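You operate a simulated robot arm through the tools that you are given. There is no shell and no other tool. Be economical: measure what you need, move in short steps, check, and stop when the job is done.

You are at the controls of a simulated robot arm. One attempt, no reset.

TASK
Fetch the blue strap roll from the far top of the long table and set it in the small white crate. Put the steel bottle from the top of the small goods bench on the front of the long bench. Take the tin labelled "jaws" from the top of the small goods bench and leave it on the cassette there. Put the travel cup labelled "Thanks" from the top of the small goods bench on top of the pink knob block and the travel cup labelled "Crew" on the clear end of the small goods bench. Put the small carton labelled "A 7 cm" from the top of the small goods bench on top of the white carton of wipes and the small carton that says "B 1 cm" on the plate there. Pull the drawer of the blue workbench open. The order is free. Set down upright: steel bottle, travel cup.

It is judged by the outcome, as a careful person would: the job done as asked, and still so three seconds after it is handed in. It fails if anything else is knocked over, pushed out of place, dropped, spilled or broken.

THE ROBOT
A 7-joint arm with a fingered hand on a trunk, on a base that drives. Base frame: it is fixed to the floor where the robot stands at the start and does not move with it; the origin is under the middle of the robot, x ahead of it, y to its left, z up; the surface under the hand at the start is at about z = 740. Lengths are in mm, angles in degrees, forces in N, time in s.
Its first joint turns from -69.0 to 172.0 degrees. Places, roughly: carton of wipes [-1250, -4750, 1000]; cassette [-250, -4750, 750]; clear end of the small goods bench [-2400, -5000, 900]; drawer of the blue workbench [-1300, -4000, 700]; front of the long bench (34x15 cm) [-1280, -6700, 860]; pink knob block (10x10x6 cm) [-500, -4700, 900]; plate (9x12x1 cm) [-1500, -4700, 900]; small carton [-2000, -4750, 1000]; small white crate (20x15x8 cm) [800, 500, 800]; steel bottle [-750, -5000, 1000]; strap roll [500, 250, 750]; tin [-750, -4750, 1000]. Payload 5 kg.
The TCP is the grasp point between the finger pads, 32 mm short of the fingertips. In the tool frame z runs along the fingers and y along their closing line. The gripper opens to 160 mm. The gripper's body begins 89 mm behind the TCP. The gripper is a hand of 3 fingers: y runs from the thumb to the fingers, the wrist lies at [0, 0, -252] in the tool frame, and closing takes about 1.5 s.
Orientation is that of the tool frame in the base frame, as [roll, pitch, yaw] about the fixed x, y, z axes, in that order (R = Rz(yaw) Ry(pitch) Rx(roll)). With the fingers straight down and closing along the base's y, the tool's x points along the base's -x, its y along +y and its z along -z.

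THE INTERFACE
- The arm moves only by the tool step_arm. Its argument "deltas" is a list that holds one entry, the list of rows, each a list of 7 numbers: the opening, from 0 (shut) to 1 (fully open), then the shift along the tool's x, y, z in mm, then the turn, a rotation vector about the tool's x, y, z in degrees. In form: [[[jaw, dx, dy, dz, wx, wy, wz], ...]]. A call has 1 to 20 rows; each row shifts and turns the commanded pose from where the row before left it, along the tool's axes as they then stand. Rows are played at 5 a second. More than 50 mm and 8.6 degrees between two rows, or a gripper value outside its range, and nothing of the call is played. A pose out of reach is approached as far as the arm can. The call stops where the force on the tool passes 40 N (or 10 N more than at its start, if that is more) or the arm is blocked; 0.2 s more then pass. The fingers move at their own pace (about 108 mm/s each) and stop on an object; they squeeze with about 25 N. The grip force told is the motor's: it shows also when the fingers shut on nothing. Time passes only in rows, and 0.2 s behind the last, so rows that do not move let the fingers close. The reply holds the time, the measured pose of the TCP, the force on the tool along the base axes, the opening and the grip force, in the units named above and with some noise, with the torque about the TCP (base axes, N m) and any sound that the robot's microphone picked up, and new pictures: "show" is both (left out), scene, wrist or none.
- Cameras (640 x 400 px; columns grow to the right, rows downward): "scene" is now at [114.7, 59.7, 1313.2]; the picture's right is [0.67, -0.75, -0.00], its down [-0.43, -0.38, -0.82] and it looks along [0.61, 0.54, -0.58] (base axes); focal length 273 px, centre (320, 200). "wrist" rides on the gripper at [65, -4, -116] in the tool frame; the picture's right is [0.06, 1.00, 0.00], its down [-0.87, 0.05, -0.49] and it looks along [-0.49, 0.03, 0.87] (tool axes); focal length 261 px, centre (320, 200).
- slide_trunk(by): slides the trunk up (or, below 0, down) by that many mm; the arm and the scene camera ride with it, the base frame stays. It gives what a move gives, with no picture.
- base_move(legs): drives the robot by 1 to 6 legs, each [ahead, left, turn to the left] in mm, mm and degrees, along the robot's own axes; the way and the turn of a leg run together, so that a leg with both is an arc; at most 1500 mm and 180 degrees a leg. The arm and the cameras ride along, it lands a little off, and it stops where it bumps. It gives what a move gives, and a new picture of the scene camera.
- hand_shape(shape): the hand has 3 fingers and takes this shape, open, in about a second: jaw (thumb against the fingers, like two jaws); tri (thumb and two fingers); tip (a fingertip pinch); poke (one finger out to press); point (the index stretched); flat (the hand flat); cup (the hand cupped); fist (a fist). The gripper value then closes the fingers along that shape, each until it touches; the sizes above hold for jaw. It gives what a move gives, with no picture.
- head_to(pan, tilt): turns the head with the scene camera to pan (to the left, within 86 degrees either way) and tilt (down, from -29 to 69), counted from straight ahead of the robot. It gives what a move gives, and a new picture of the scene camera.
- probe_pixels(camera, pixels): there is no depth. For up to 12 entries [column, row, z] of the newest picture of that camera ("zoom" is the newest enlarged one), the place [x, y] in the base frame at which the ray of that pixel passes the height z, good to about 2 mm. It takes no simulated time.
- close_up(camera, box): a new picture of the part [left, top, right, bottom] of that camera's present view, enlarged. It takes no simulated time.
- finish_job(): hands the job in; it is judged then, once.

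Keep the steps short. Do not move on a guess: measure, check each grasp and each placing, and mend mistakes. In all there are 145 turns and 260 pictures (those below and enlarged ones count). Leave the gripper open and the arm clear of the work at the hand-in unless told otherwise, and finish with a single line.

The tools are called after "Call:" as a command line: name --argument value ..., lists and objects as JSON in quotes. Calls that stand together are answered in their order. step_arm: Moves the arm, as the interface text tells. Its arguments: {"type":"object","properties":{"deltas":{"type":"array"},"show":{"type":"string","enum":["both","scene","wrist","none"]}},"required":["deltas"]} The other tools are called the same way: slide_trunk (by) slides the trunk up or down; hand_shape (shape) gives the hand a shape; base_move (legs) drives the base; head_to (pan, tilt) turns the head that bears the scene camera; probe_pixels (camera, pixels) gives the place at which the rays of pixels pass given heights; close_up (camera, box) takes an enlarged picture of a part of a camera's view; finish_job () hands the job in.

At the start:

```text
time: 0.0
tcp_pos: [624.8, 299.5, 1081.4]
tool_rot: [-180.0, 0.1, -180.0]
wrist_force: [0.5, 0.2, -0.4]
torque: [-0.02, 0.01, -0.03]
gripper_width: 159.8
gripper_force: 0.2
shape: jaw
trunk travel left (down, up): [-475.0, 465.0]
robot x, y, heading: [-0.2, 0.4, -0.2]
head pan, tilt: [41.7, 35.2]
```

scene: 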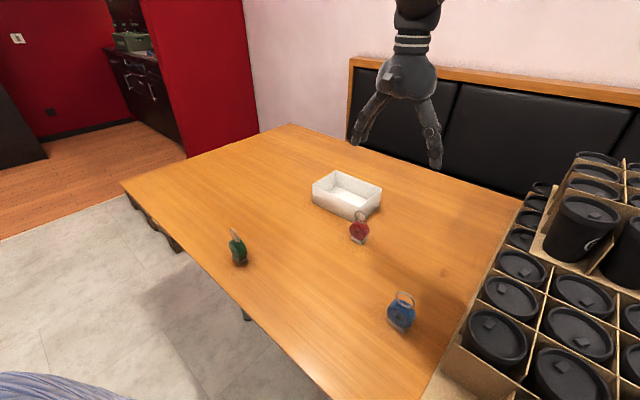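
wrist: 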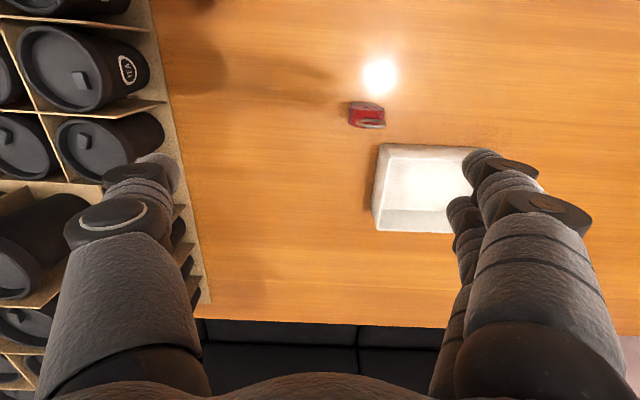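

I see the blue strap roll near (401,312) and the white crate near (347,193). I'll measure both.

Call:
close_up --camera "scene" --box '[300, 150, 460, 350]'

Call:
probe_pixels --camera "scene" --pixels '[[402, 330, 740], [389, 325, 740], [412, 328, 740], [402, 312, 765], [403, 293, 800], [313, 203, 740], [361, 221, 740], [381, 208, 740], [382, 187, 820], [313, 183, 820], [334, 171, 820], [360, 200, 820]]'

```text
2.00 times, centred on (380, 250) of scene
```

zoom: 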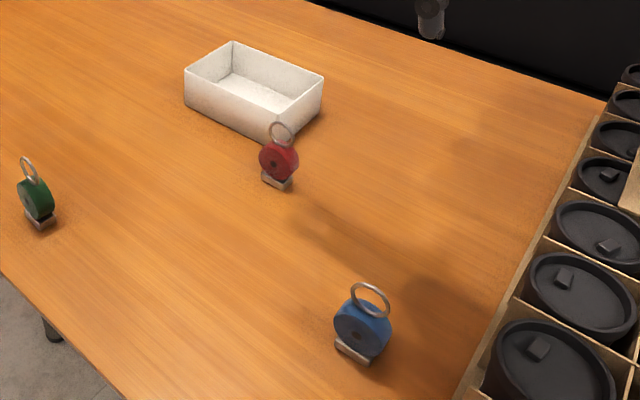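

```text
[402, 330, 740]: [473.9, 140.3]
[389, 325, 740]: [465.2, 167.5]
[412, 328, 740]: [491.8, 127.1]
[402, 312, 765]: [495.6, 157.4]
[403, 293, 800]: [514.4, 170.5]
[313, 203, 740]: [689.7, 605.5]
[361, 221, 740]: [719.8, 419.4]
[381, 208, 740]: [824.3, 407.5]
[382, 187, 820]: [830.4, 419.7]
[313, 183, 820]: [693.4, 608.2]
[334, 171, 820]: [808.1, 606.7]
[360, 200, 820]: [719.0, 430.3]
```

Call:
close_up --camera "scene" --box '[370, 280, 434, 340]'

```text
6.67 times, centred on (402, 310) of scene
```

zoom: 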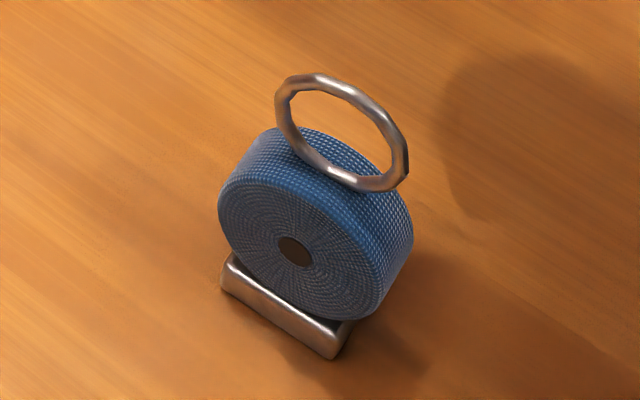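

Call:
probe_pixels --camera "zoom" --pixels '[[222, 288, 740], [335, 358, 740], [230, 255, 752], [342, 325, 752], [294, 250, 775], [280, 90, 825], [405, 180, 825], [345, 130, 825], [380, 320, 760], [340, 160, 800]]'

```text
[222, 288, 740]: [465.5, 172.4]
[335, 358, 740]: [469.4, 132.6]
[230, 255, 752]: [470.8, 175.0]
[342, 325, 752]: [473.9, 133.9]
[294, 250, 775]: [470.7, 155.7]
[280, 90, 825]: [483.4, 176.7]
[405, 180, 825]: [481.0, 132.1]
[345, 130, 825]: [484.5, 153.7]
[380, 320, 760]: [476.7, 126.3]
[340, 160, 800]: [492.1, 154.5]
```

The roll stands at about (482,153), with its flat faces across x. I'll go above it and turn the hand 90° so it closes along x.

Call:
step_arm --deltas '[[[1, 28.6, -29.4, 20, 0, 0, 0], [1, 28.6, -29.4, 20, 0, 0, 0], [1, 28.6, -29.4, 20, 0, 0, 0], [1, 28.6, -29.4, 20, 0, 0, 0], [1, 28.6, -29.4, 20, 0, 0, 0], [1, 0, 0, 0, 0, 0, 8.2], [1, 0, 0, 0, 0, 0, 8.2], [1, 0, 0, 0, 0, 0, 8.2], [1, 0, 0, 0, 0, 0, 8.2], [1, 0, 0, 0, 0, 0, 8.2], [1, 0, 0, 0, 0, 0, 8.2], [1, 0, 0, 0, 0, 0, 8.2], [1, 0, 0, 0, 0, 0, 8.2], [1, 0, 0, 0, 0, 0, 8.2], [1, 0, 0, 0, 0, 0, 8.2], [1, 0, 0, 0, 0, 0, 8], [1, 0, 0, 0, 0, 0, 0]]]'

```text
time: 3.6
tcp_pos: [482.8, 152.2, 981.6]
tool_rot: [-180.0, 0.0, 122.5]
wrist_force: [0.1, -0.9, 0.3]
torque: [-0.01, 0.01, 0.03]
gripper_width: 159.7
gripper_force: 0.1
shape: jaw
out of reach, approached as far as the arm can: row 13, 14, 15, 16
trunk travel left (down, up): [-475.0, 465.0]
robot x, y, heading: [0.6, -1.3, -0.1]
head pan, tilt: [41.7, 35.2]
```

scene: 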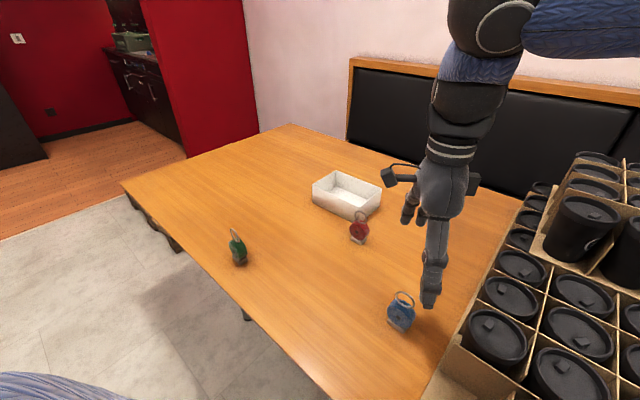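
wrist: 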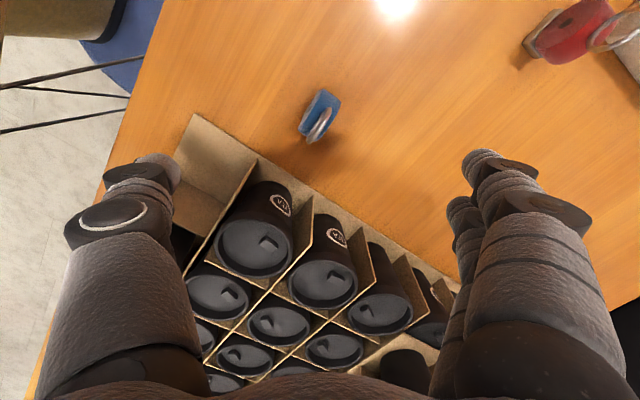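

The wrist stopped at yaw 122°. I'll turn the other way, to yaw -90.

Call:
step_arm --deltas '[[[1, 0, 0, 0, 0, 0, -8.2], [1, 0, 0, 0, 0, 0, -8.2], [1, 0, 0, 0, 0, 0, -8.2], [1, 0, 0, 0, 0, 0, -8.2], [1, 0, 0, 0, 0, 0, -8.2], [1, 0, 0, 0, 0, 0, -8.2], [1, 0, 0, 0, 0, 0, -8.2], [1, 0, 0, 0, 0, 0, -8.2], [1, 0, 0, 0, 0, 0, -8.2], [1, 0, 0, 0, 0, 0, -8.2], [1, 0, 0, 0, 0, 0, -8.2], [1, 0, 0, 0, 0, 0, -8.2], [1, 0, 0, 0, 0, 0, -8.2], [1, 0, 0, 0, 0, 0, -8.2], [1, 0, 0, 0, 0, 0, -8.2], [1, 0, 0, 0, 0, 0, -8.2], [1, 0, 0, 0, 0, 0, -8.2], [1, 0, 0, 0, 0, 0, -8.2], [1, 0, 0, 0, 0, 0, 0]]]'

```text
time: 7.6
tcp_pos: [482.5, 151.9, 980.9]
tool_rot: [-179.9, 0.1, -89.7]
wrist_force: [0.6, -1.1, 0.5]
torque: [0.01, 0.01, -0.01]
gripper_width: 159.8
gripper_force: 0.0
shape: jaw
trunk travel left (down, up): [-475.0, 465.0]
robot x, y, heading: [-0.5, -1.1, 0.0]
head pan, tilt: [41.7, 35.2]
```

scene: 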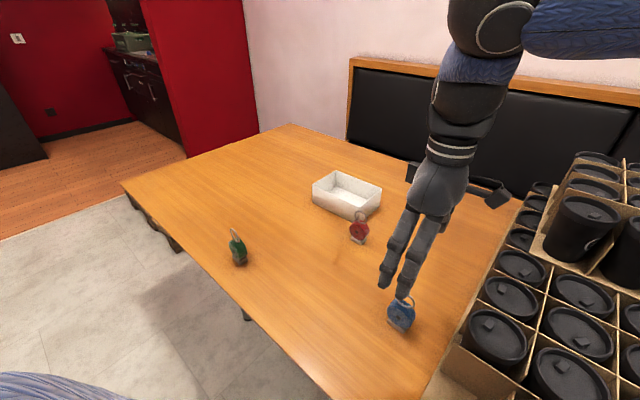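
wrist: 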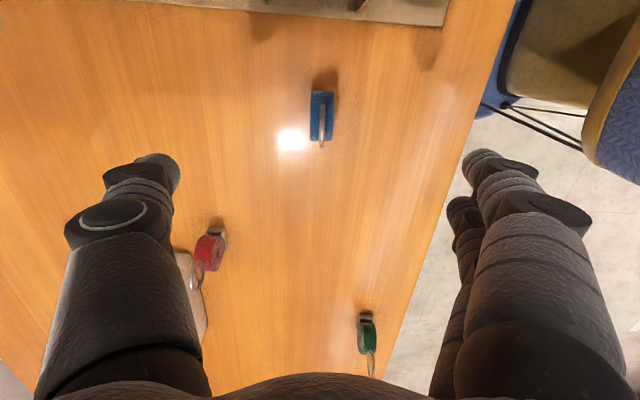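

Call:
probe_pixels --camera "wrist" --pixels '[[310, 92, 798], [334, 92, 798], [310, 138, 798], [333, 138, 798], [323, 146, 830]]'

Call:
step_arm --deltas '[[[1, 0, 0, 40, 0, 0, 0], [1, 0, 0, 40, 0, 0, 0], [1, 0, 0, 40, 0, 0, 0], [1, 0, 0, 0, 0, 0, 0]]]'

```text
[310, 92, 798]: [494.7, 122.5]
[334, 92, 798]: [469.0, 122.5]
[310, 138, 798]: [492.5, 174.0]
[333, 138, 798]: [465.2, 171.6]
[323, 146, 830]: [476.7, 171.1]
```

```text
time: 8.6
tcp_pos: [483.9, 151.9, 860.5]
tool_rot: [-180.0, 0.0, -89.8]
wrist_force: [0.3, 0.0, -0.6]
torque: [-0.01, -0.01, 0.01]
gripper_width: 159.9
gripper_force: 0.1
shape: jaw
trunk travel left (down, up): [-475.0, 465.0]
robot x, y, heading: [1.0, 0.4, 0.0]
head pan, tilt: [41.7, 35.2]
```

scene: 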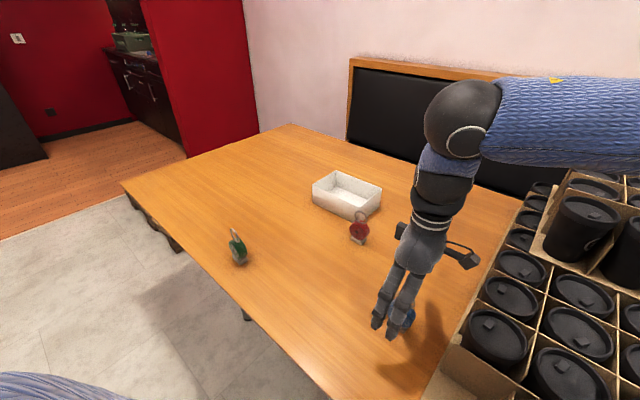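
wrist: 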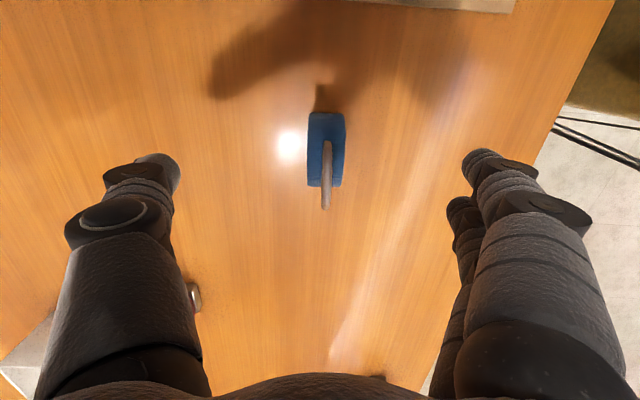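

Aligned. I'll go down to z≈782, then close.

Call:
step_arm --deltas '[[[1, 0, 2, 40, 0, 0, 0], [1, 0, 0, 38, 0, 0, 0], [1, 0, 0, 0, 0, 0, 0], [0, 0, 0, 0, 0, 0, 0], [0, 0, 0, 0, 0, 0, 0], [0, 0, 0, 0, 0, 0, 0], [0, 0, 0, 0, 0, 0, 0], [0, 0, 0, 0, 0, 0, 0], [0, 0, 0, 0, 0, 0, 0], [0, 0, 0, 0, 0, 0, 0], [0, 0, 0, 0, 0, 0, 0]]]'

Call:
step_arm --deltas '[[[0, 0, 0, -40, 0, 0, 0], [0, 0, 0, -40, 0, 0, 0], [0, 0, 0, -40, 0, 0, 0], [0, 0, 0, -20, 0, 0, 0]]]'

```text
time: 11.0
tcp_pos: [479.5, 151.0, 784.0]
tool_rot: [180.0, 0.0, -89.8]
wrist_force: [1.5, 0.0, -0.7]
torque: [-0.01, 0.02, 0.01]
gripper_width: 20.4
gripper_force: 24.8
shape: jaw
trunk travel left (down, up): [-475.0, 465.0]
robot x, y, heading: [3.2, 1.8, 0.1]
head pan, tilt: [41.7, 35.2]
```

scene: 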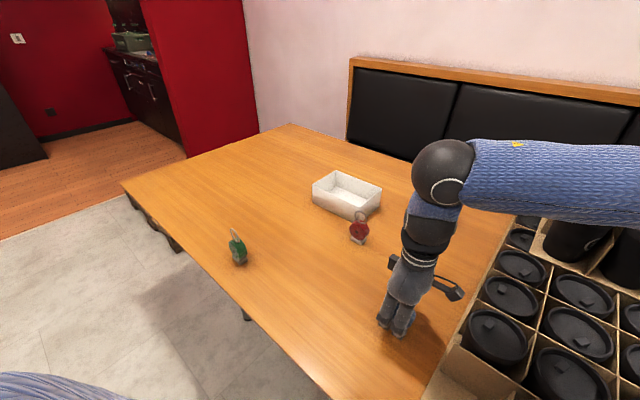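
wrist: 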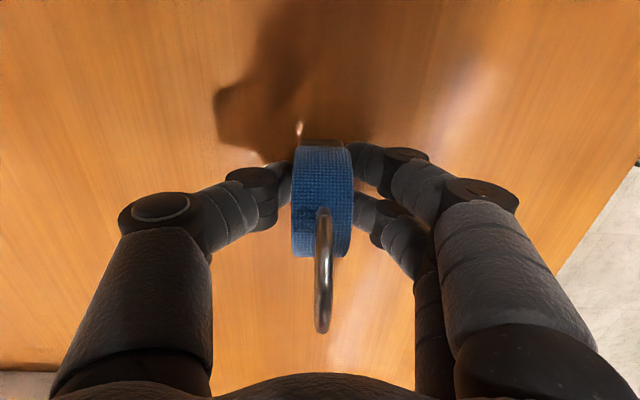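

```text
time: 12.0
tcp_pos: [481.8, 151.9, 923.0]
tool_rot: [-180.0, -0.1, -89.8]
wrist_force: [-0.7, -0.2, -1.5]
torque: [0.02, 0.01, 0.0]
gripper_width: 20.5
gripper_force: 24.7
shape: jaw
trunk travel left (down, up): [-475.0, 465.0]
robot x, y, heading: [-1.2, 0.6, -0.2]
head pan, tilt: [41.7, 35.2]
```

scene: 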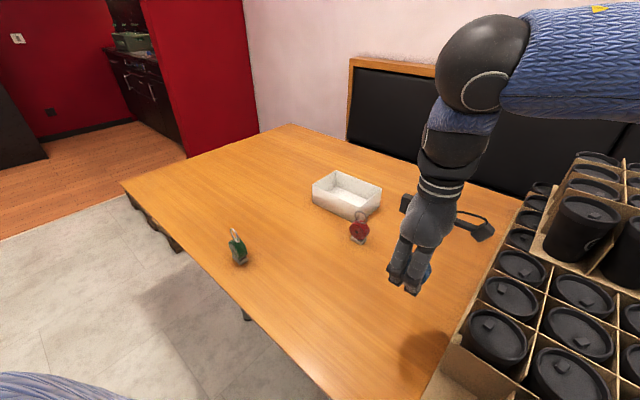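
wrist: 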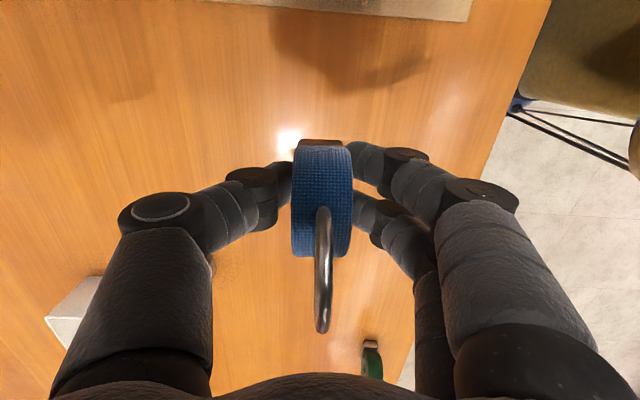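

Held. I'll carry it over the crate (centre about (762,516)), then turn the hand back so the fingers open along the crate's length.

Call:
step_arm --deltas '[[[0, -36.4, -28, -4, 0, 0, 0], [0, -36.4, -28, -4, 0, 0, 0], [0, -36.4, -28, -4, 0, 0, 0], [0, -36.4, -28, -4, 0, 0, 0], [0, -36.4, -28, -4, 0, 0, 0], [0, -36.4, -28, -4, 0, 0, 0], [0, -36.4, -28, -4, 0, 0, 0], [0, -36.4, -28, -4, 0, 0, 0], [0, -36.4, -28, -4, 0, 0, 0], [0, -36.4, -28, -4, 0, 0, 0]]]' --show "none"

Call:
step_arm --deltas '[[[0, 0, 0, 0, 0, 0, 8.2], [0, 0, 0, 0, 0, 0, 8.2], [0, 0, 0, 0, 0, 0, 8.2], [0, 0, 0, 0, 0, 0, 8.2], [0, 0, 0, 0, 0, 0, 8.2], [0, 0, 0, 0, 0, 0, 8.2], [0, 0, 0, 0, 0, 0, 8.2], [0, 0, 0, 0, 0, 0, 8.2], [0, 0, 0, 0, 0, 0, 8.2], [0, 0, 0, 0, 0, 0, 8.2], [0, 0, 0, 0, 0, 0, 8.2], [0, 0, 0, 0, 0, 0, 0]]]'

```text
time: 14.2
tcp_pos: [700.5, 423.0, 952.2]
tool_rot: [-180.0, 0.3, -89.8]
wrist_force: [-0.3, -0.3, -0.3]
torque: [0.03, 0.02, -0.01]
gripper_width: 20.3
gripper_force: 24.9
shape: jaw
out of reach, approached as far as the arm can: row 8, 9, 10
trunk travel left (down, up): [-475.0, 465.0]
robot x, y, heading: [2.2, 2.1, -0.0]
head pan, tilt: [41.7, 35.2]
```

```text
time: 16.8
tcp_pos: [701.7, 421.9, 952.5]
tool_rot: [179.8, -0.1, 179.9]
wrist_force: [0.2, -0.3, -2.1]
torque: [-0.02, -0.02, 0.02]
gripper_width: 20.9
gripper_force: 25.1
shape: jaw
trunk travel left (down, up): [-475.0, 465.0]
robot x, y, heading: [-1.0, -1.0, 0.0]
head pan, tilt: [41.7, 35.2]
```

scene: 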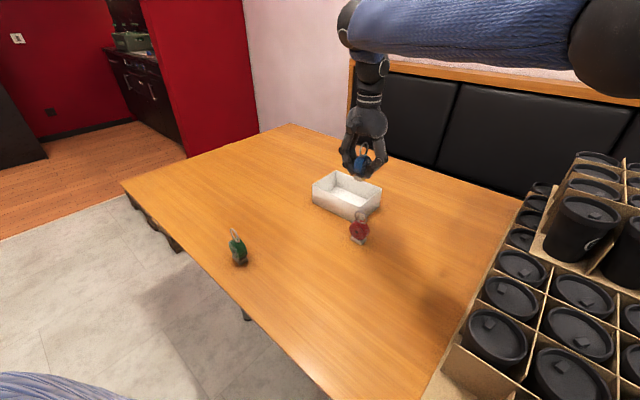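
wrist: 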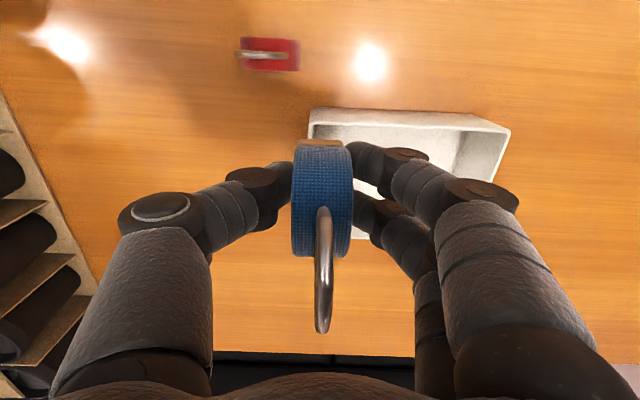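

Call:
probe_pixels --camera "wrist" --pixels '[[309, 108, 820], [510, 129, 820], [497, 186, 820], [309, 136, 740], [350, 238, 740]]'

Call:
close_up --camera "scene" --box '[280, 130, 408, 230]'

```text
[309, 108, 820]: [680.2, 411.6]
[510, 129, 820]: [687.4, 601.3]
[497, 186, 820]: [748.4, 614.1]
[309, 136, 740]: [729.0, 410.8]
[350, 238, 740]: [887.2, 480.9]
```

```text
4.00 times, centred on (344, 180) of scene
```

zoom: 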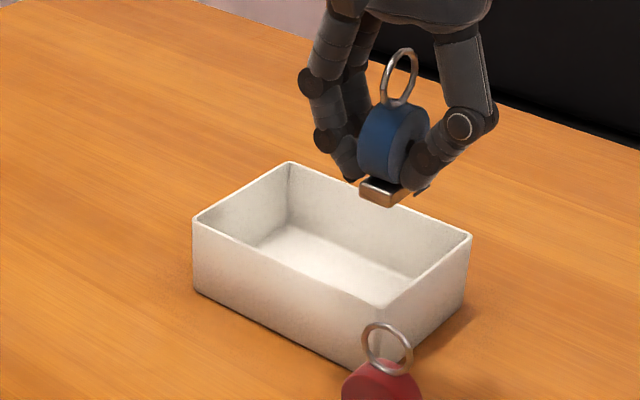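

Call:
probe_pixels --camera "zoom" --pixels '[[193, 218, 815], [378, 307, 815], [472, 235, 815], [289, 162, 815], [194, 292, 740], [378, 375, 740], [464, 305, 740], [240, 244, 742], [420, 278, 742], [299, 226, 742]]'

```text
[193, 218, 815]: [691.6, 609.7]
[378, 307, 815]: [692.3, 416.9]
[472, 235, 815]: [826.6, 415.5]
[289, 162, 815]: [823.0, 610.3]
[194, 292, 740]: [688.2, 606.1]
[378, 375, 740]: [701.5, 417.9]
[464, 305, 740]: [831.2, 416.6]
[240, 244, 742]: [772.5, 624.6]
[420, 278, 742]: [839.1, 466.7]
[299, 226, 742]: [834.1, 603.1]
```

Crate spans x 692–826, y 416–610, so its centre is (760,513). I'll move over it and lower most of the way.

Call:
step_arm --deltas '[[[0, -19.5, 30.5, 0, 0, 0, 0], [0, -19.5, 30.5, 0, 0, 0, 0], [0, -19.5, 30.5, 0, 0, 0, 0], [0, 0, 0, 35, 0, 0, 0], [0, 0, 0, 35, 0, 0, 0], [0, 0, 0, 0, 0, 0, 0]]]'

```text
time: 18.2
tcp_pos: [709.0, 419.1, 877.3]
tool_rot: [-179.9, 0.0, -180.0]
wrist_force: [0.2, 0.1, -1.0]
torque: [0.0, 0.02, 0.02]
gripper_width: 20.7
gripper_force: 25.1
shape: jaw
out of reach, approached as far as the arm can: row 1, 2, 3
trunk travel left (down, up): [-475.0, 465.0]
robot x, y, heading: [1.1, -0.7, -0.0]
head pan, tilt: [41.7, 35.2]
```

scene: 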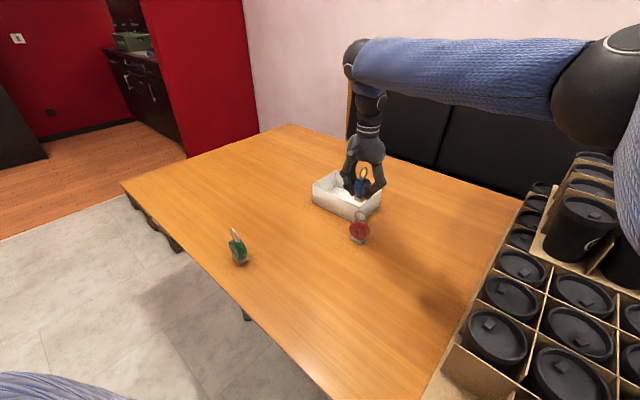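
wrist: 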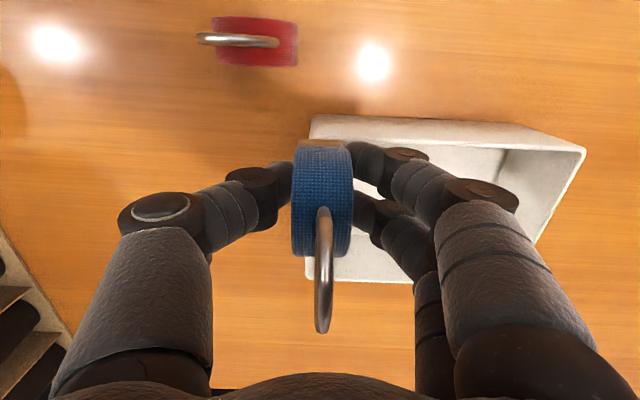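

The arm can't quite reach, so the base has to shift. I'll raise first, then look at the floor around the robot.

Call:
step_arm --deltas '[[[0, 0, 0, -40, 0, 0, 0], [0, 0, 0, -40, 0, 0, 0]]]' --show "none"

Call:
head_to --pan 80 --tilt 60

Call:
head_to --pan 20 --tilt 69

```text
time: 18.8
tcp_pos: [710.8, 417.8, 956.8]
tool_rot: [179.7, 0.1, -180.0]
wrist_force: [-0.5, -0.8, -0.6]
torque: [0.02, -0.02, -0.01]
gripper_width: 20.7
gripper_force: 25.7
shape: jaw
trunk travel left (down, up): [-475.0, 465.0]
robot x, y, heading: [0.0, 0.3, -0.3]
head pan, tilt: [41.7, 35.2]
```

```text
time: 19.9
tcp_pos: [711.4, 418.2, 955.1]
tool_rot: [179.7, 0.1, 180.0]
wrist_force: [-1.2, 0.2, -1.0]
torque: [0.02, 0.0, 0.0]
gripper_width: 20.9
gripper_force: 25.4
shape: jaw
trunk travel left (down, up): [-475.0, 465.0]
robot x, y, heading: [1.6, 0.0, -0.0]
head pan, tilt: [80.0, 60.0]
```

scene: 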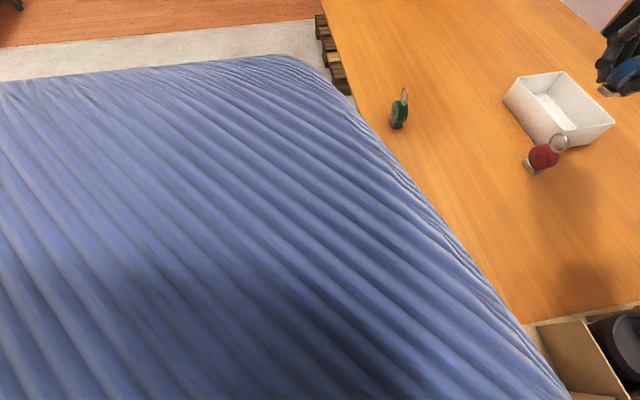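

```text
time: 21.1
tcp_pos: [711.4, 418.1, 956.1]
tool_rot: [179.7, 0.1, 180.0]
wrist_force: [-0.6, -0.5, -0.3]
torque: [-0.02, 0.01, 0.01]
gripper_width: 20.5
gripper_force: 25.0
shape: jaw
trunk travel left (down, up): [-475.0, 465.0]
robot x, y, heading: [1.1, 1.1, -0.0]
head pan, tilt: [20.0, 68.8]
```

scene: 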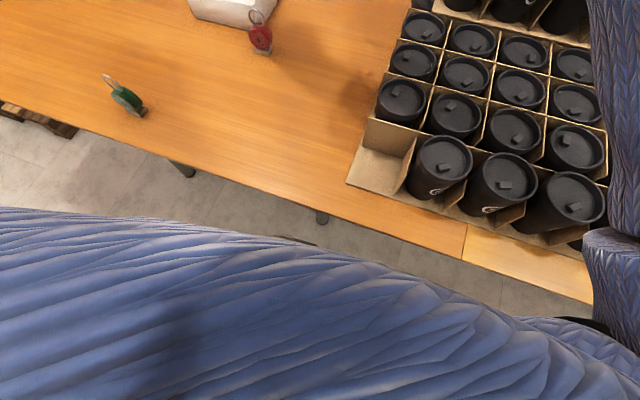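

The blue is the robot's own jacket, and the floor to the left is clear. I'll drive 100 mm left.

Call:
probe_pixels --camera "scene" --pixels '[[200, 165, 740], [460, 260, 740], [350, 180, 740]]'

Call:
base_move --legs '[[0, 100, 0]]'

```text
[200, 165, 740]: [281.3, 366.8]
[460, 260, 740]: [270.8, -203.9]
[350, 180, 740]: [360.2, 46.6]
```

```text
time: 22.3
tcp_pos: [711.0, 518.3, 954.8]
tool_rot: [179.8, 0.1, 180.0]
wrist_force: [-0.8, 0.7, -1.6]
torque: [-0.06, -0.05, 0.03]
gripper_width: 20.3
gripper_force: 25.3
shape: jaw
trunk travel left (down, up): [-475.0, 465.0]
robot x, y, heading: [1.6, 97.1, 0.0]
head pan, tilt: [20.0, 68.8]
```

scene: 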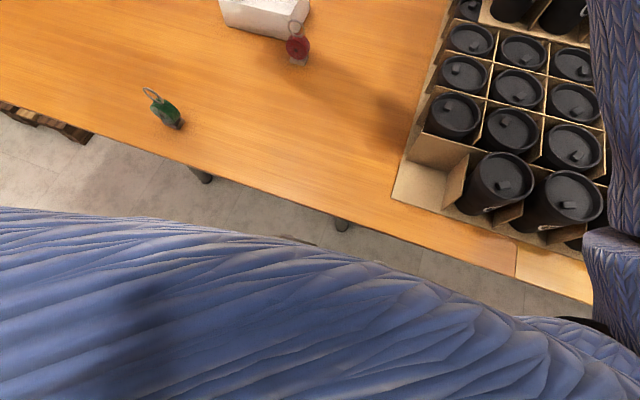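

Call:
step_arm --deltas '[[[0, -22, -3, 20, 0, 0, 0], [0, -22, -3, 20, 0, 0, 0], [0, 0, 0, 0, 0, 0, 0]]]' --show "wrist"

Call:
head_to --pan 35 --tilt 40

```text
time: 23.1
tcp_pos: [756.7, 499.1, 918.0]
tool_rot: [179.8, 0.1, 180.0]
wrist_force: [-0.2, 0.9, -2.1]
torque: [-0.01, 0.01, 0.03]
gripper_width: 20.8
gripper_force: 24.7
shape: jaw
out of reach, approached as far as the arm can: row 1, 2
trunk travel left (down, up): [-475.0, 465.0]
robot x, y, heading: [-0.3, 98.4, 0.0]
head pan, tilt: [20.0, 68.8]
```

wrist: 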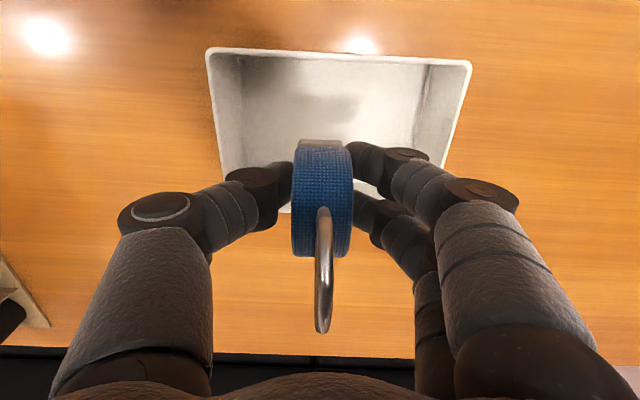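

```text
time: 24.0
tcp_pos: [756.3, 498.9, 917.9]
tool_rot: [179.7, 0.2, 179.9]
wrist_force: [-0.5, 0.7, -1.3]
torque: [-0.01, -0.01, 0.03]
gripper_width: 20.8
gripper_force: 24.9
shape: jaw
trunk travel left (down, up): [-475.0, 465.0]
robot x, y, heading: [-1.7, 99.5, 0.2]
head pan, tilt: [35.0, 40.0]
```

scene: 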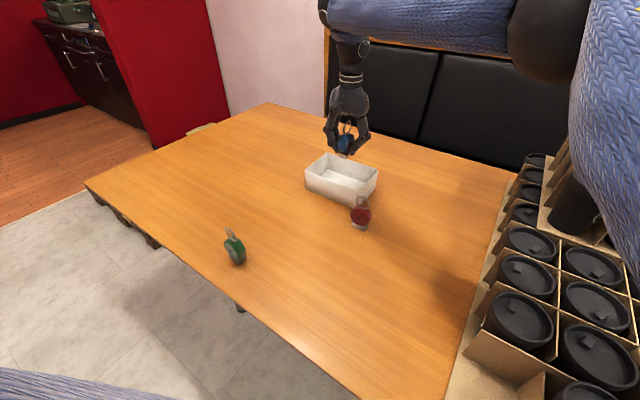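

Call:
step_arm --deltas '[[[0, 0, 5, 40, 0, 0, 0], [0, 0, 0, 40, 0, 0, 0], [0, 0, 0, 0, 0, 0, 0]]]' --show "wrist"

Call:
close_up --camera "scene" --box '[280, 110, 408, 210]'

```text
time: 24.8
tcp_pos: [757.1, 504.3, 836.6]
tool_rot: [179.7, 0.1, 180.0]
wrist_force: [-0.9, -0.7, -1.1]
torque: [-0.03, -0.02, 0.0]
gripper_width: 20.6
gripper_force: 25.1
shape: jaw
trunk travel left (down, up): [-475.0, 465.0]
robot x, y, heading: [4.1, 101.5, -0.1]
head pan, tilt: [35.0, 40.0]
```

wrist: 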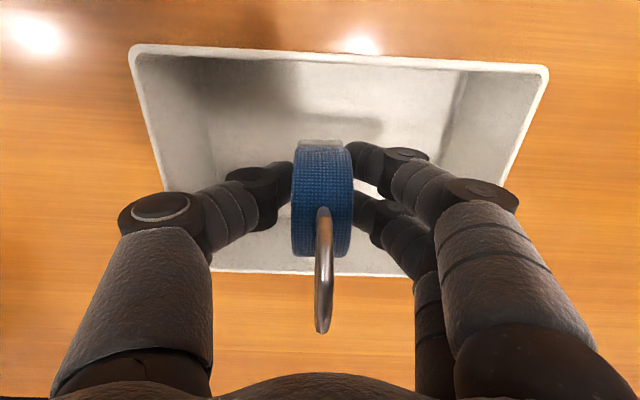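

```text
4.00 times, centred on (344, 160) of scene
```

zoom: 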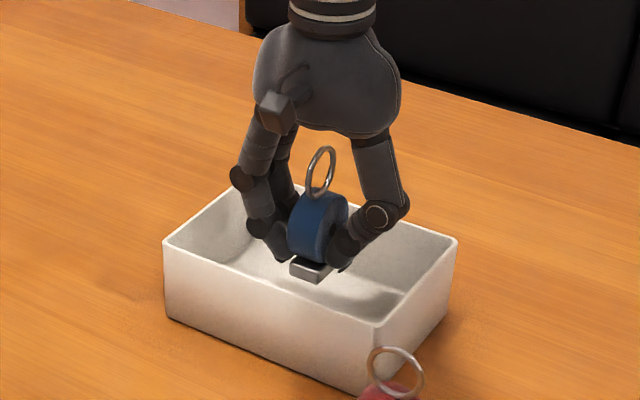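

Centred in the crate. I'll lower to the floor and release partly.

Call:
step_arm --deltas '[[[0, 0, 0, 25, 0, 0, 0], [0, 0, 0, 12, 0, 0, 0], [0, 0, 0, 4, 0, 0, 0], [0, 0, 0, 0, 0, 0, 0]]]' --show "wrist"

```text
time: 25.8
tcp_pos: [756.7, 505.2, 794.9]
tool_rot: [179.6, 0.2, 180.0]
wrist_force: [0.9, -0.2, -0.2]
torque: [-0.01, 0.02, 0.03]
gripper_width: 20.6
gripper_force: 24.9
shape: jaw
trunk travel left (down, up): [-475.0, 465.0]
robot x, y, heading: [2.7, 98.6, -0.2]
head pan, tilt: [35.0, 40.0]
```

wrist: 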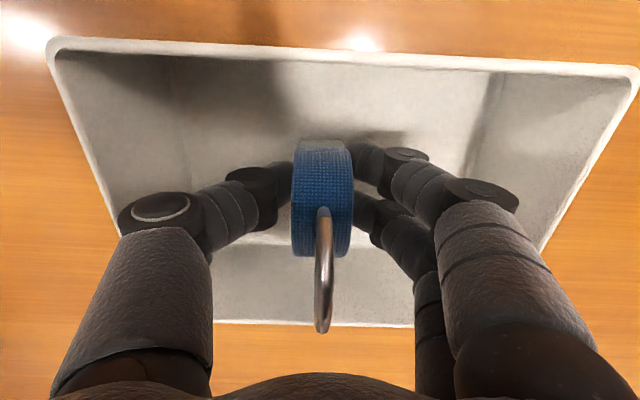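

Call:
step_arm --deltas '[[[0, 0, 0, 3, 0, 0, 0], [0, 0, 0, 3, 0, 0, 0], [0, 0, 0, 0, 0, 0, 0], [0.2, 0, 0, 0, 0, 0, 0], [0.35, 0, 0, 0, 0, 0, 0], [0.4, 0, 0, 0, 0, 0, 0], [0.4, 0, 0, 0, 0, 0, 0]]]' --show "wrist"

Call:
step_arm --deltas '[[[0.4, 0, 0, -25, 0, 0, 0], [0.4, 0, 0, -35, 0, 0, 0], [0.4, 0, 0, -40, 0, 0, 0], [0.4, 0, 0, -40, 0, 0, 0], [0.4, 0, 0, -40, 0, 0, 0]]]'

```text
time: 27.4
tcp_pos: [757.4, 504.6, 789.4]
tool_rot: [179.7, 0.0, -180.0]
wrist_force: [0.3, 0.1, 0.7]
torque: [0.01, 0.04, -0.01]
gripper_width: 63.4
gripper_force: 0.1
shape: jaw
trunk travel left (down, up): [-475.0, 465.0]
robot x, y, heading: [-0.3, 99.8, -0.1]
head pan, tilt: [35.0, 40.0]
```

wrist: 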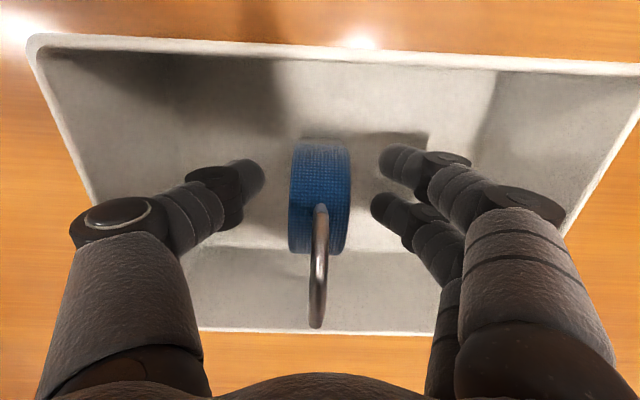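

```text
time: 28.6
tcp_pos: [751.3, 496.3, 968.2]
tool_rot: [179.6, 0.2, -179.9]
wrist_force: [-0.3, -0.9, 0.1]
torque: [-0.02, -0.03, 0.01]
gripper_width: 63.6
gripper_force: 0.0
shape: jaw
out of reach, approached as far as the arm can: row 4, 5
trunk travel left (down, up): [-475.0, 465.0]
robot x, y, heading: [2.4, 98.3, 0.0]
head pan, tilt: [35.0, 40.0]
```

scene: 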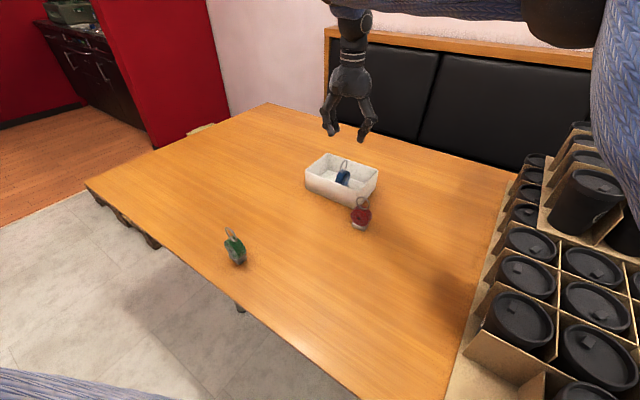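
wrist: 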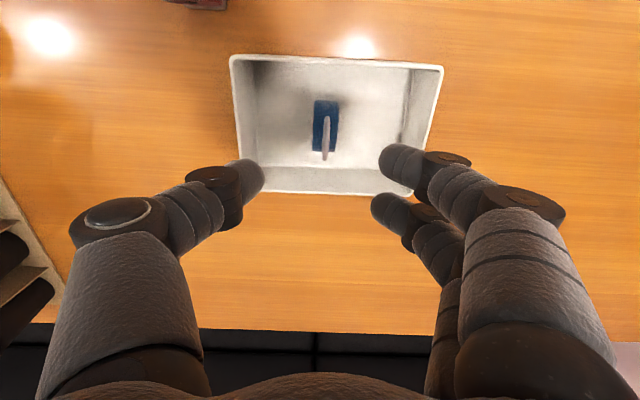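

The roll stands in the crate. Next I'll raise and tuck the arm, then survey the way to the other benches.

Call:
step_arm --deltas '[[[1, 40, 0, -20, 0, 0, 0], [1, 40, 0, -25, 0, 0, 0], [1, 40, 0, -25, 0, 0, 0], [1, 40, 0, -25, 0, 0, 0], [1, 40, 0, -25, 0, 0, 0], [1, 40, -10, -20, 0, 0, 0], [1, 40, -20, 0, 0, 0, 0], [1, 40, -20, 0, 0, 0, 0]]]' --show "none"

Call:
head_to --pan -80 --tilt 20

Call:
head_to --pan 86 --tilt 25

```text
time: 30.4
tcp_pos: [431.0, 444.6, 1108.3]
tool_rot: [179.7, 0.1, 179.9]
wrist_force: [0.4, -0.5, 0.3]
torque: [0.01, 0.01, 0.02]
gripper_width: 160.0
gripper_force: 0.1
shape: jaw
trunk travel left (down, up): [-475.0, 465.0]
robot x, y, heading: [0.3, 96.2, -0.1]
head pan, tilt: [35.0, 40.0]
```

```text
time: 32.4
tcp_pos: [432.3, 445.3, 1109.0]
tool_rot: [179.8, 0.2, 180.0]
wrist_force: [-0.2, 0.2, 0.0]
torque: [0.03, -0.02, 0.0]
gripper_width: 159.7
gripper_force: 0.1
shape: jaw
trunk travel left (down, up): [-475.0, 465.0]
robot x, y, heading: [2.2, 101.3, -0.0]
head pan, tilt: [-80.0, 20.0]
```

scene: 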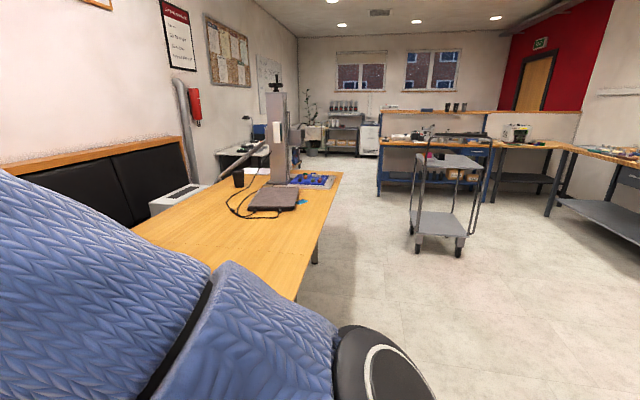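

```text
time: 34.9
tcp_pos: [431.9, 445.0, 1107.3]
tool_rot: [179.7, 0.0, -180.0]
wrist_force: [0.2, 0.7, 0.6]
torque: [0.01, -0.01, 0.02]
gripper_width: 160.1
gripper_force: 0.0
shape: jaw
trunk travel left (down, up): [-475.0, 465.0]
robot x, y, heading: [0.3, 98.7, 0.0]
head pan, tilt: [85.9, 25.0]
```

scene: 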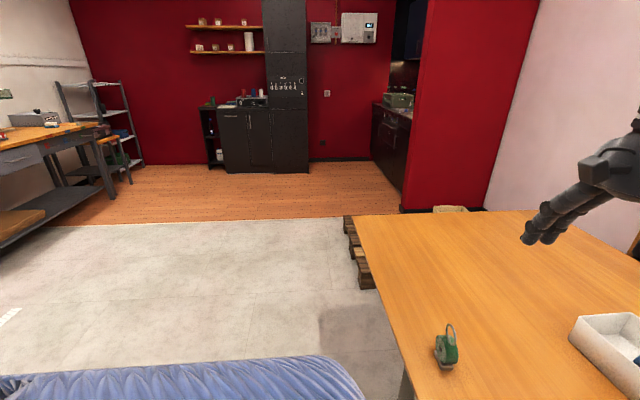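

Call:
head_to --pan -86 --tilt 10

Call:
close_up --camera "scene" --box '[280, 50, 640, 275]'

```text
time: 37.5
tcp_pos: [432.0, 445.2, 1107.9]
tool_rot: [179.7, 0.1, 180.0]
wrist_force: [0.0, -0.5, 0.0]
torque: [0.0, -0.04, -0.02]
gripper_width: 160.1
gripper_force: 0.1
shape: jaw
trunk travel left (down, up): [-475.0, 465.0]
robot x, y, heading: [-2.4, 99.3, 0.0]
head pan, tilt: [-85.9, 10.0]
```

scene: 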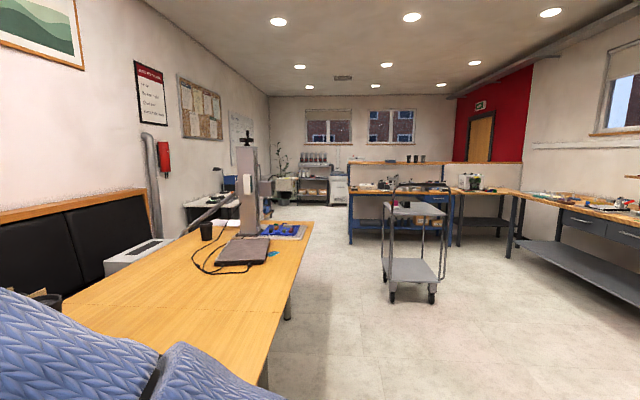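

```text
1.78 times, centred on (460, 162) of scene
```

zoom: 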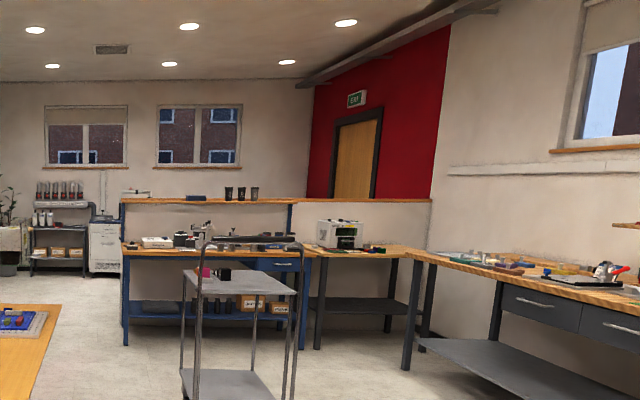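

Call:
probe_pixels --camera "scene" --pixels '[[350, 243, 0], [449, 243, 0], [392, 302, 0], [432, 302, 0], [384, 283, 0], [442, 277, 0], [458, 245, 0], [508, 257, 0], [265, 385, 0], [290, 318, 0], [350, 191, 750], [450, 191, 750]]'

Call:
probe_pixels --camera "zoom" --pixels '[[125, 247, 750], [305, 252, 750], [124, 199, 1050], [290, 203, 1050], [430, 200, 1050], [315, 247, 750], [400, 247, 750], [283, 265, 680]]'

```text
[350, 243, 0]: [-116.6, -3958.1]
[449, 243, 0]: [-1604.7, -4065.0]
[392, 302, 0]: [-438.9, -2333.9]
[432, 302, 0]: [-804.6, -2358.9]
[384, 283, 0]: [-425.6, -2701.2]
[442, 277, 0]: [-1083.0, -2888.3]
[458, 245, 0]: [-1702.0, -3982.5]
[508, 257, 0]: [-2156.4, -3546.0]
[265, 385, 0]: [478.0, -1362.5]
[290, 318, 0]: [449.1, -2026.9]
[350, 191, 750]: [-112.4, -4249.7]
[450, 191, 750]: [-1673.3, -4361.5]
```

```text
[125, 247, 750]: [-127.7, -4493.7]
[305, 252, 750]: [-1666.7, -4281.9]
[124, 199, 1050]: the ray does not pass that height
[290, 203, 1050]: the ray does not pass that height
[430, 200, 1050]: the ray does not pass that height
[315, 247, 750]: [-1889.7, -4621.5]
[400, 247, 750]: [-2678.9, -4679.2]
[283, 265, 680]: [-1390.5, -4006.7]
```

The blue workbench front is at y≈-4000 and the trolley stands at x -430…-1080, y -2330…-2890. I'll back off the table and turn right 90° to look down the room.

Call:
base_move --legs '[[-500, 0, 0], [0, 0, -90]]'

Call:
head_to --pan -50 --tilt 25

Call:
head_to --pan 0 --tilt 15

```text
time: 44.2
tcp_pos: [-136.4, -317.8, 1108.4]
tool_rot: [179.7, 0.1, 92.9]
wrist_force: [-0.7, -0.7, 0.5]
torque: [0.01, -0.01, 0.01]
gripper_width: 160.1
gripper_force: 0.0
shape: jaw
trunk travel left (down, up): [-475.0, 465.0]
robot x, y, heading: [-507.7, 98.3, -87.3]
head pan, tilt: [-85.9, 10.0]
```

scene: 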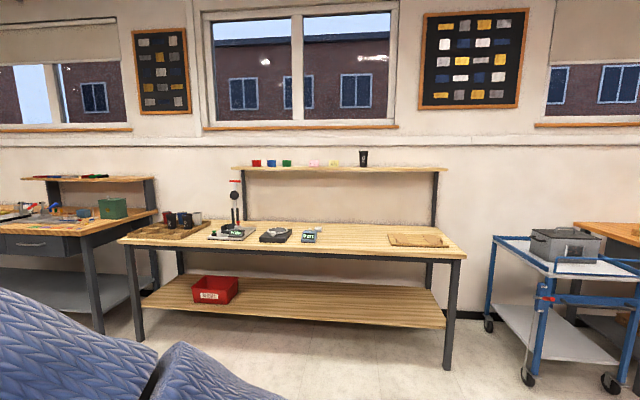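

```text
time: 45.2
tcp_pos: [-137.2, -317.0, 1108.6]
tool_rot: [179.7, 0.1, 92.9]
wrist_force: [0.4, 0.0, 0.1]
torque: [0.0, -0.02, 0.0]
gripper_width: 159.7
gripper_force: 0.1
shape: jaw
trunk travel left (down, up): [-475.0, 465.0]
robot x, y, heading: [-503.0, 99.3, -87.4]
head pan, tilt: [-50.0, 25.0]
```

scene: 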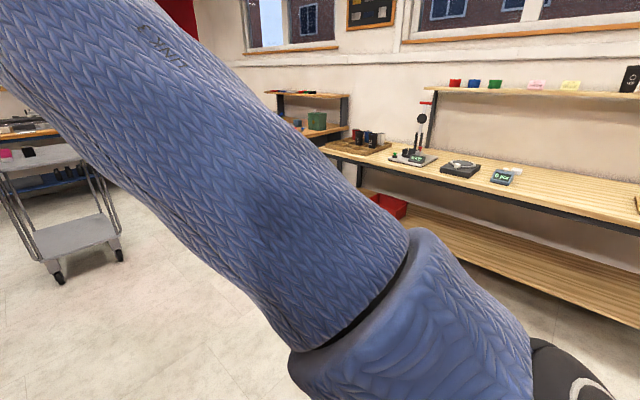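

```text
time: 46.4
tcp_pos: [-136.5, -318.3, 1108.9]
tool_rot: [179.7, 0.1, 92.9]
wrist_force: [0.1, 0.2, -0.1]
torque: [0.02, 0.02, -0.01]
gripper_width: 160.2
gripper_force: 0.1
shape: jaw
trunk travel left (down, up): [-475.0, 465.0]
robot x, y, heading: [-505.9, 96.7, -87.3]
head pan, tilt: [0.0, 15.0]
```

scene: 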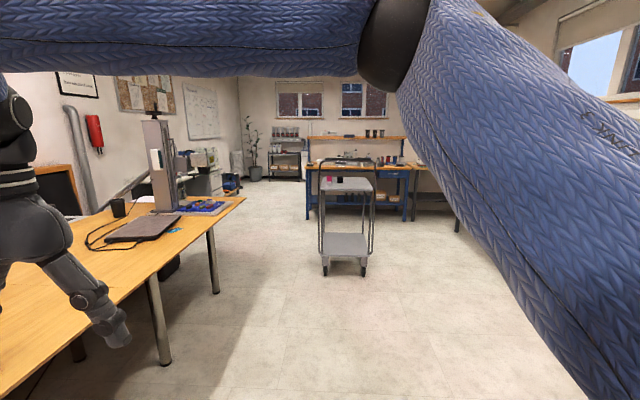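

Path to the right of the trolley looks wide. I'll straighten up, strafe right about 1000 mm and look again.

Call:
base_move --legs '[[0, 0, -2.7], [0, -950, 0]]'

Call:
head_to --pan -15 --tilt 25

```text
time: 51.7
tcp_pos: [-1098.3, -336.3, 1108.2]
tool_rot: [179.7, 0.1, 89.9]
wrist_force: [-0.1, 0.6, -0.1]
torque: [-0.02, 0.01, 0.02]
gripper_width: 160.0
gripper_force: 0.1
shape: jaw
trunk travel left (down, up): [-475.0, 465.0]
robot x, y, heading: [-1445.7, 99.7, -90.2]
head pan, tilt: [0.0, 15.0]
```

scene: 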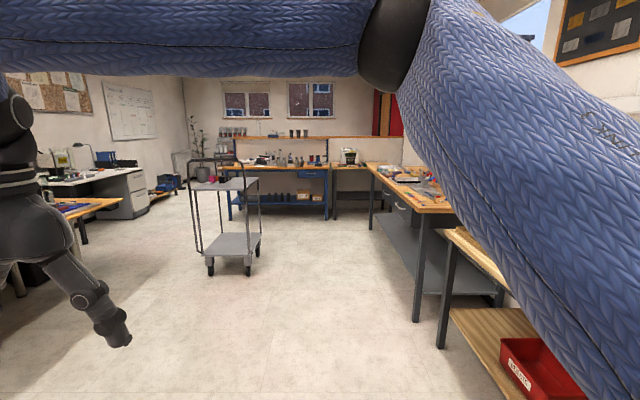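

```text
time: 52.5
tcp_pos: [-1098.4, -336.9, 1109.3]
tool_rot: [179.7, 0.2, 89.9]
wrist_force: [0.0, -0.2, 0.3]
torque: [0.0, -0.03, 0.02]
gripper_width: 159.9
gripper_force: 0.0
shape: jaw
trunk travel left (down, up): [-475.0, 465.0]
robot x, y, heading: [-1445.1, 95.1, -90.0]
head pan, tilt: [-15.0, 25.0]
```

scene: 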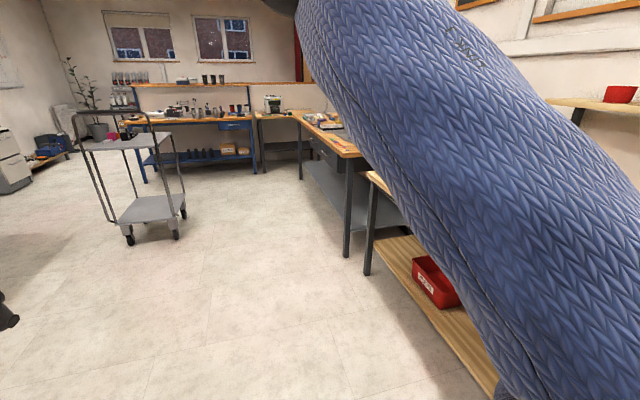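

Call:
probe_pixels --camera "scene" --pixels '[[346, 258, 0], [367, 275, 0], [299, 178, 0], [176, 240, 0], [184, 215, 0], [129, 243, 0], [255, 173, 0], [145, 182, 0], [263, 175, 0], [362, 155, 780], [303, 121, 780], [250, 122, 780]]'

Call:
close_up --camera "scene" --box '[120, 60, 360, 210]'

```text
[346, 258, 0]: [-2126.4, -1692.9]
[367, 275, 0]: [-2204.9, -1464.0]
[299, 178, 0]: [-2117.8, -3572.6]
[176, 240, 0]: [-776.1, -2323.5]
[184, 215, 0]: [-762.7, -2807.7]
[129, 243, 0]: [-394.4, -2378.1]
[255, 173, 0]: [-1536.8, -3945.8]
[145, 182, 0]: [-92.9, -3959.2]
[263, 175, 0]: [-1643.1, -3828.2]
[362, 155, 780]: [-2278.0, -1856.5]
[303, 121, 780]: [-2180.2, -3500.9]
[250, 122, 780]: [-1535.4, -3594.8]
```

```text
2.67 times, centred on (240, 135) of scene
```

zoom: 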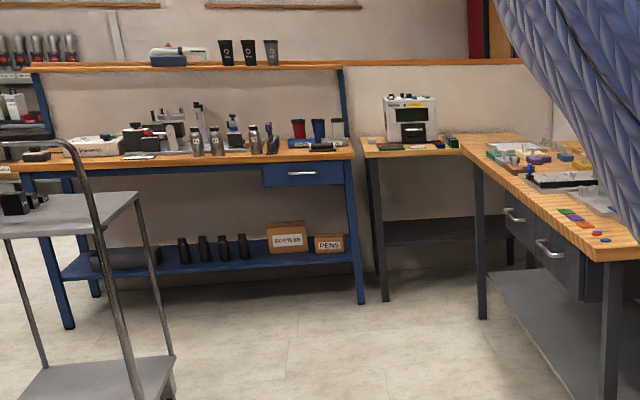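

Corridor is x -776…-2120 and the robot is at -1445, centred. I'll drive 2700 mm ahead.

Call:
base_move --legs '[[1350, 0, 0], [1350, 0, 0]]'

Call:
head_to --pan 15 --tilt 25

```text
time: 65.5
tcp_pos: [-1066.2, -3001.6, 1110.2]
tool_rot: [179.8, 0.1, 91.0]
wrist_force: [0.4, 0.4, 0.2]
torque: [0.04, 0.03, -0.03]
gripper_width: 160.0
gripper_force: 0.0
shape: jaw
trunk travel left (down, up): [-475.0, 465.0]
robot x, y, heading: [-1418.3, -2575.6, -88.9]
head pan, tilt: [-15.0, 25.0]
```

scene: 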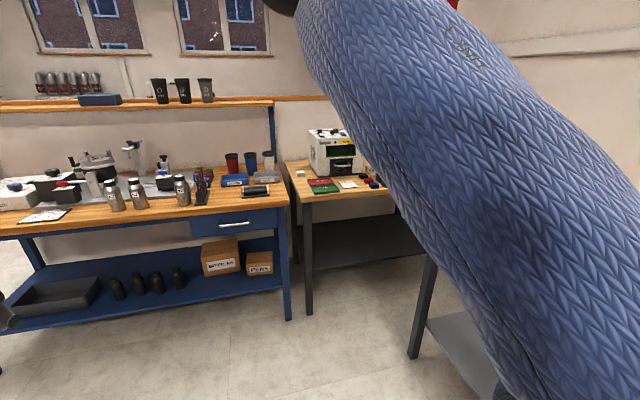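

```text
time: 66.4
tcp_pos: [-1067.2, -3000.7, 1108.7]
tool_rot: [179.7, 0.1, 91.1]
wrist_force: [-0.2, -0.7, 0.5]
torque: [-0.03, -0.01, 0.01]
gripper_width: 159.8
gripper_force: 0.0
shape: jaw
trunk travel left (down, up): [-475.0, 465.0]
robot x, y, heading: [-1423.0, -2574.1, -88.9]
head pan, tilt: [15.0, 25.0]
```

scene: 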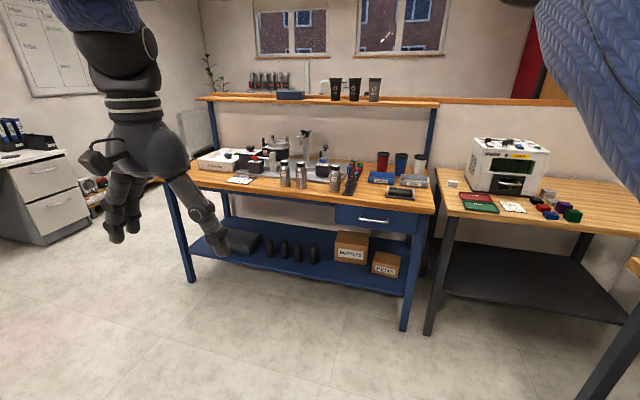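

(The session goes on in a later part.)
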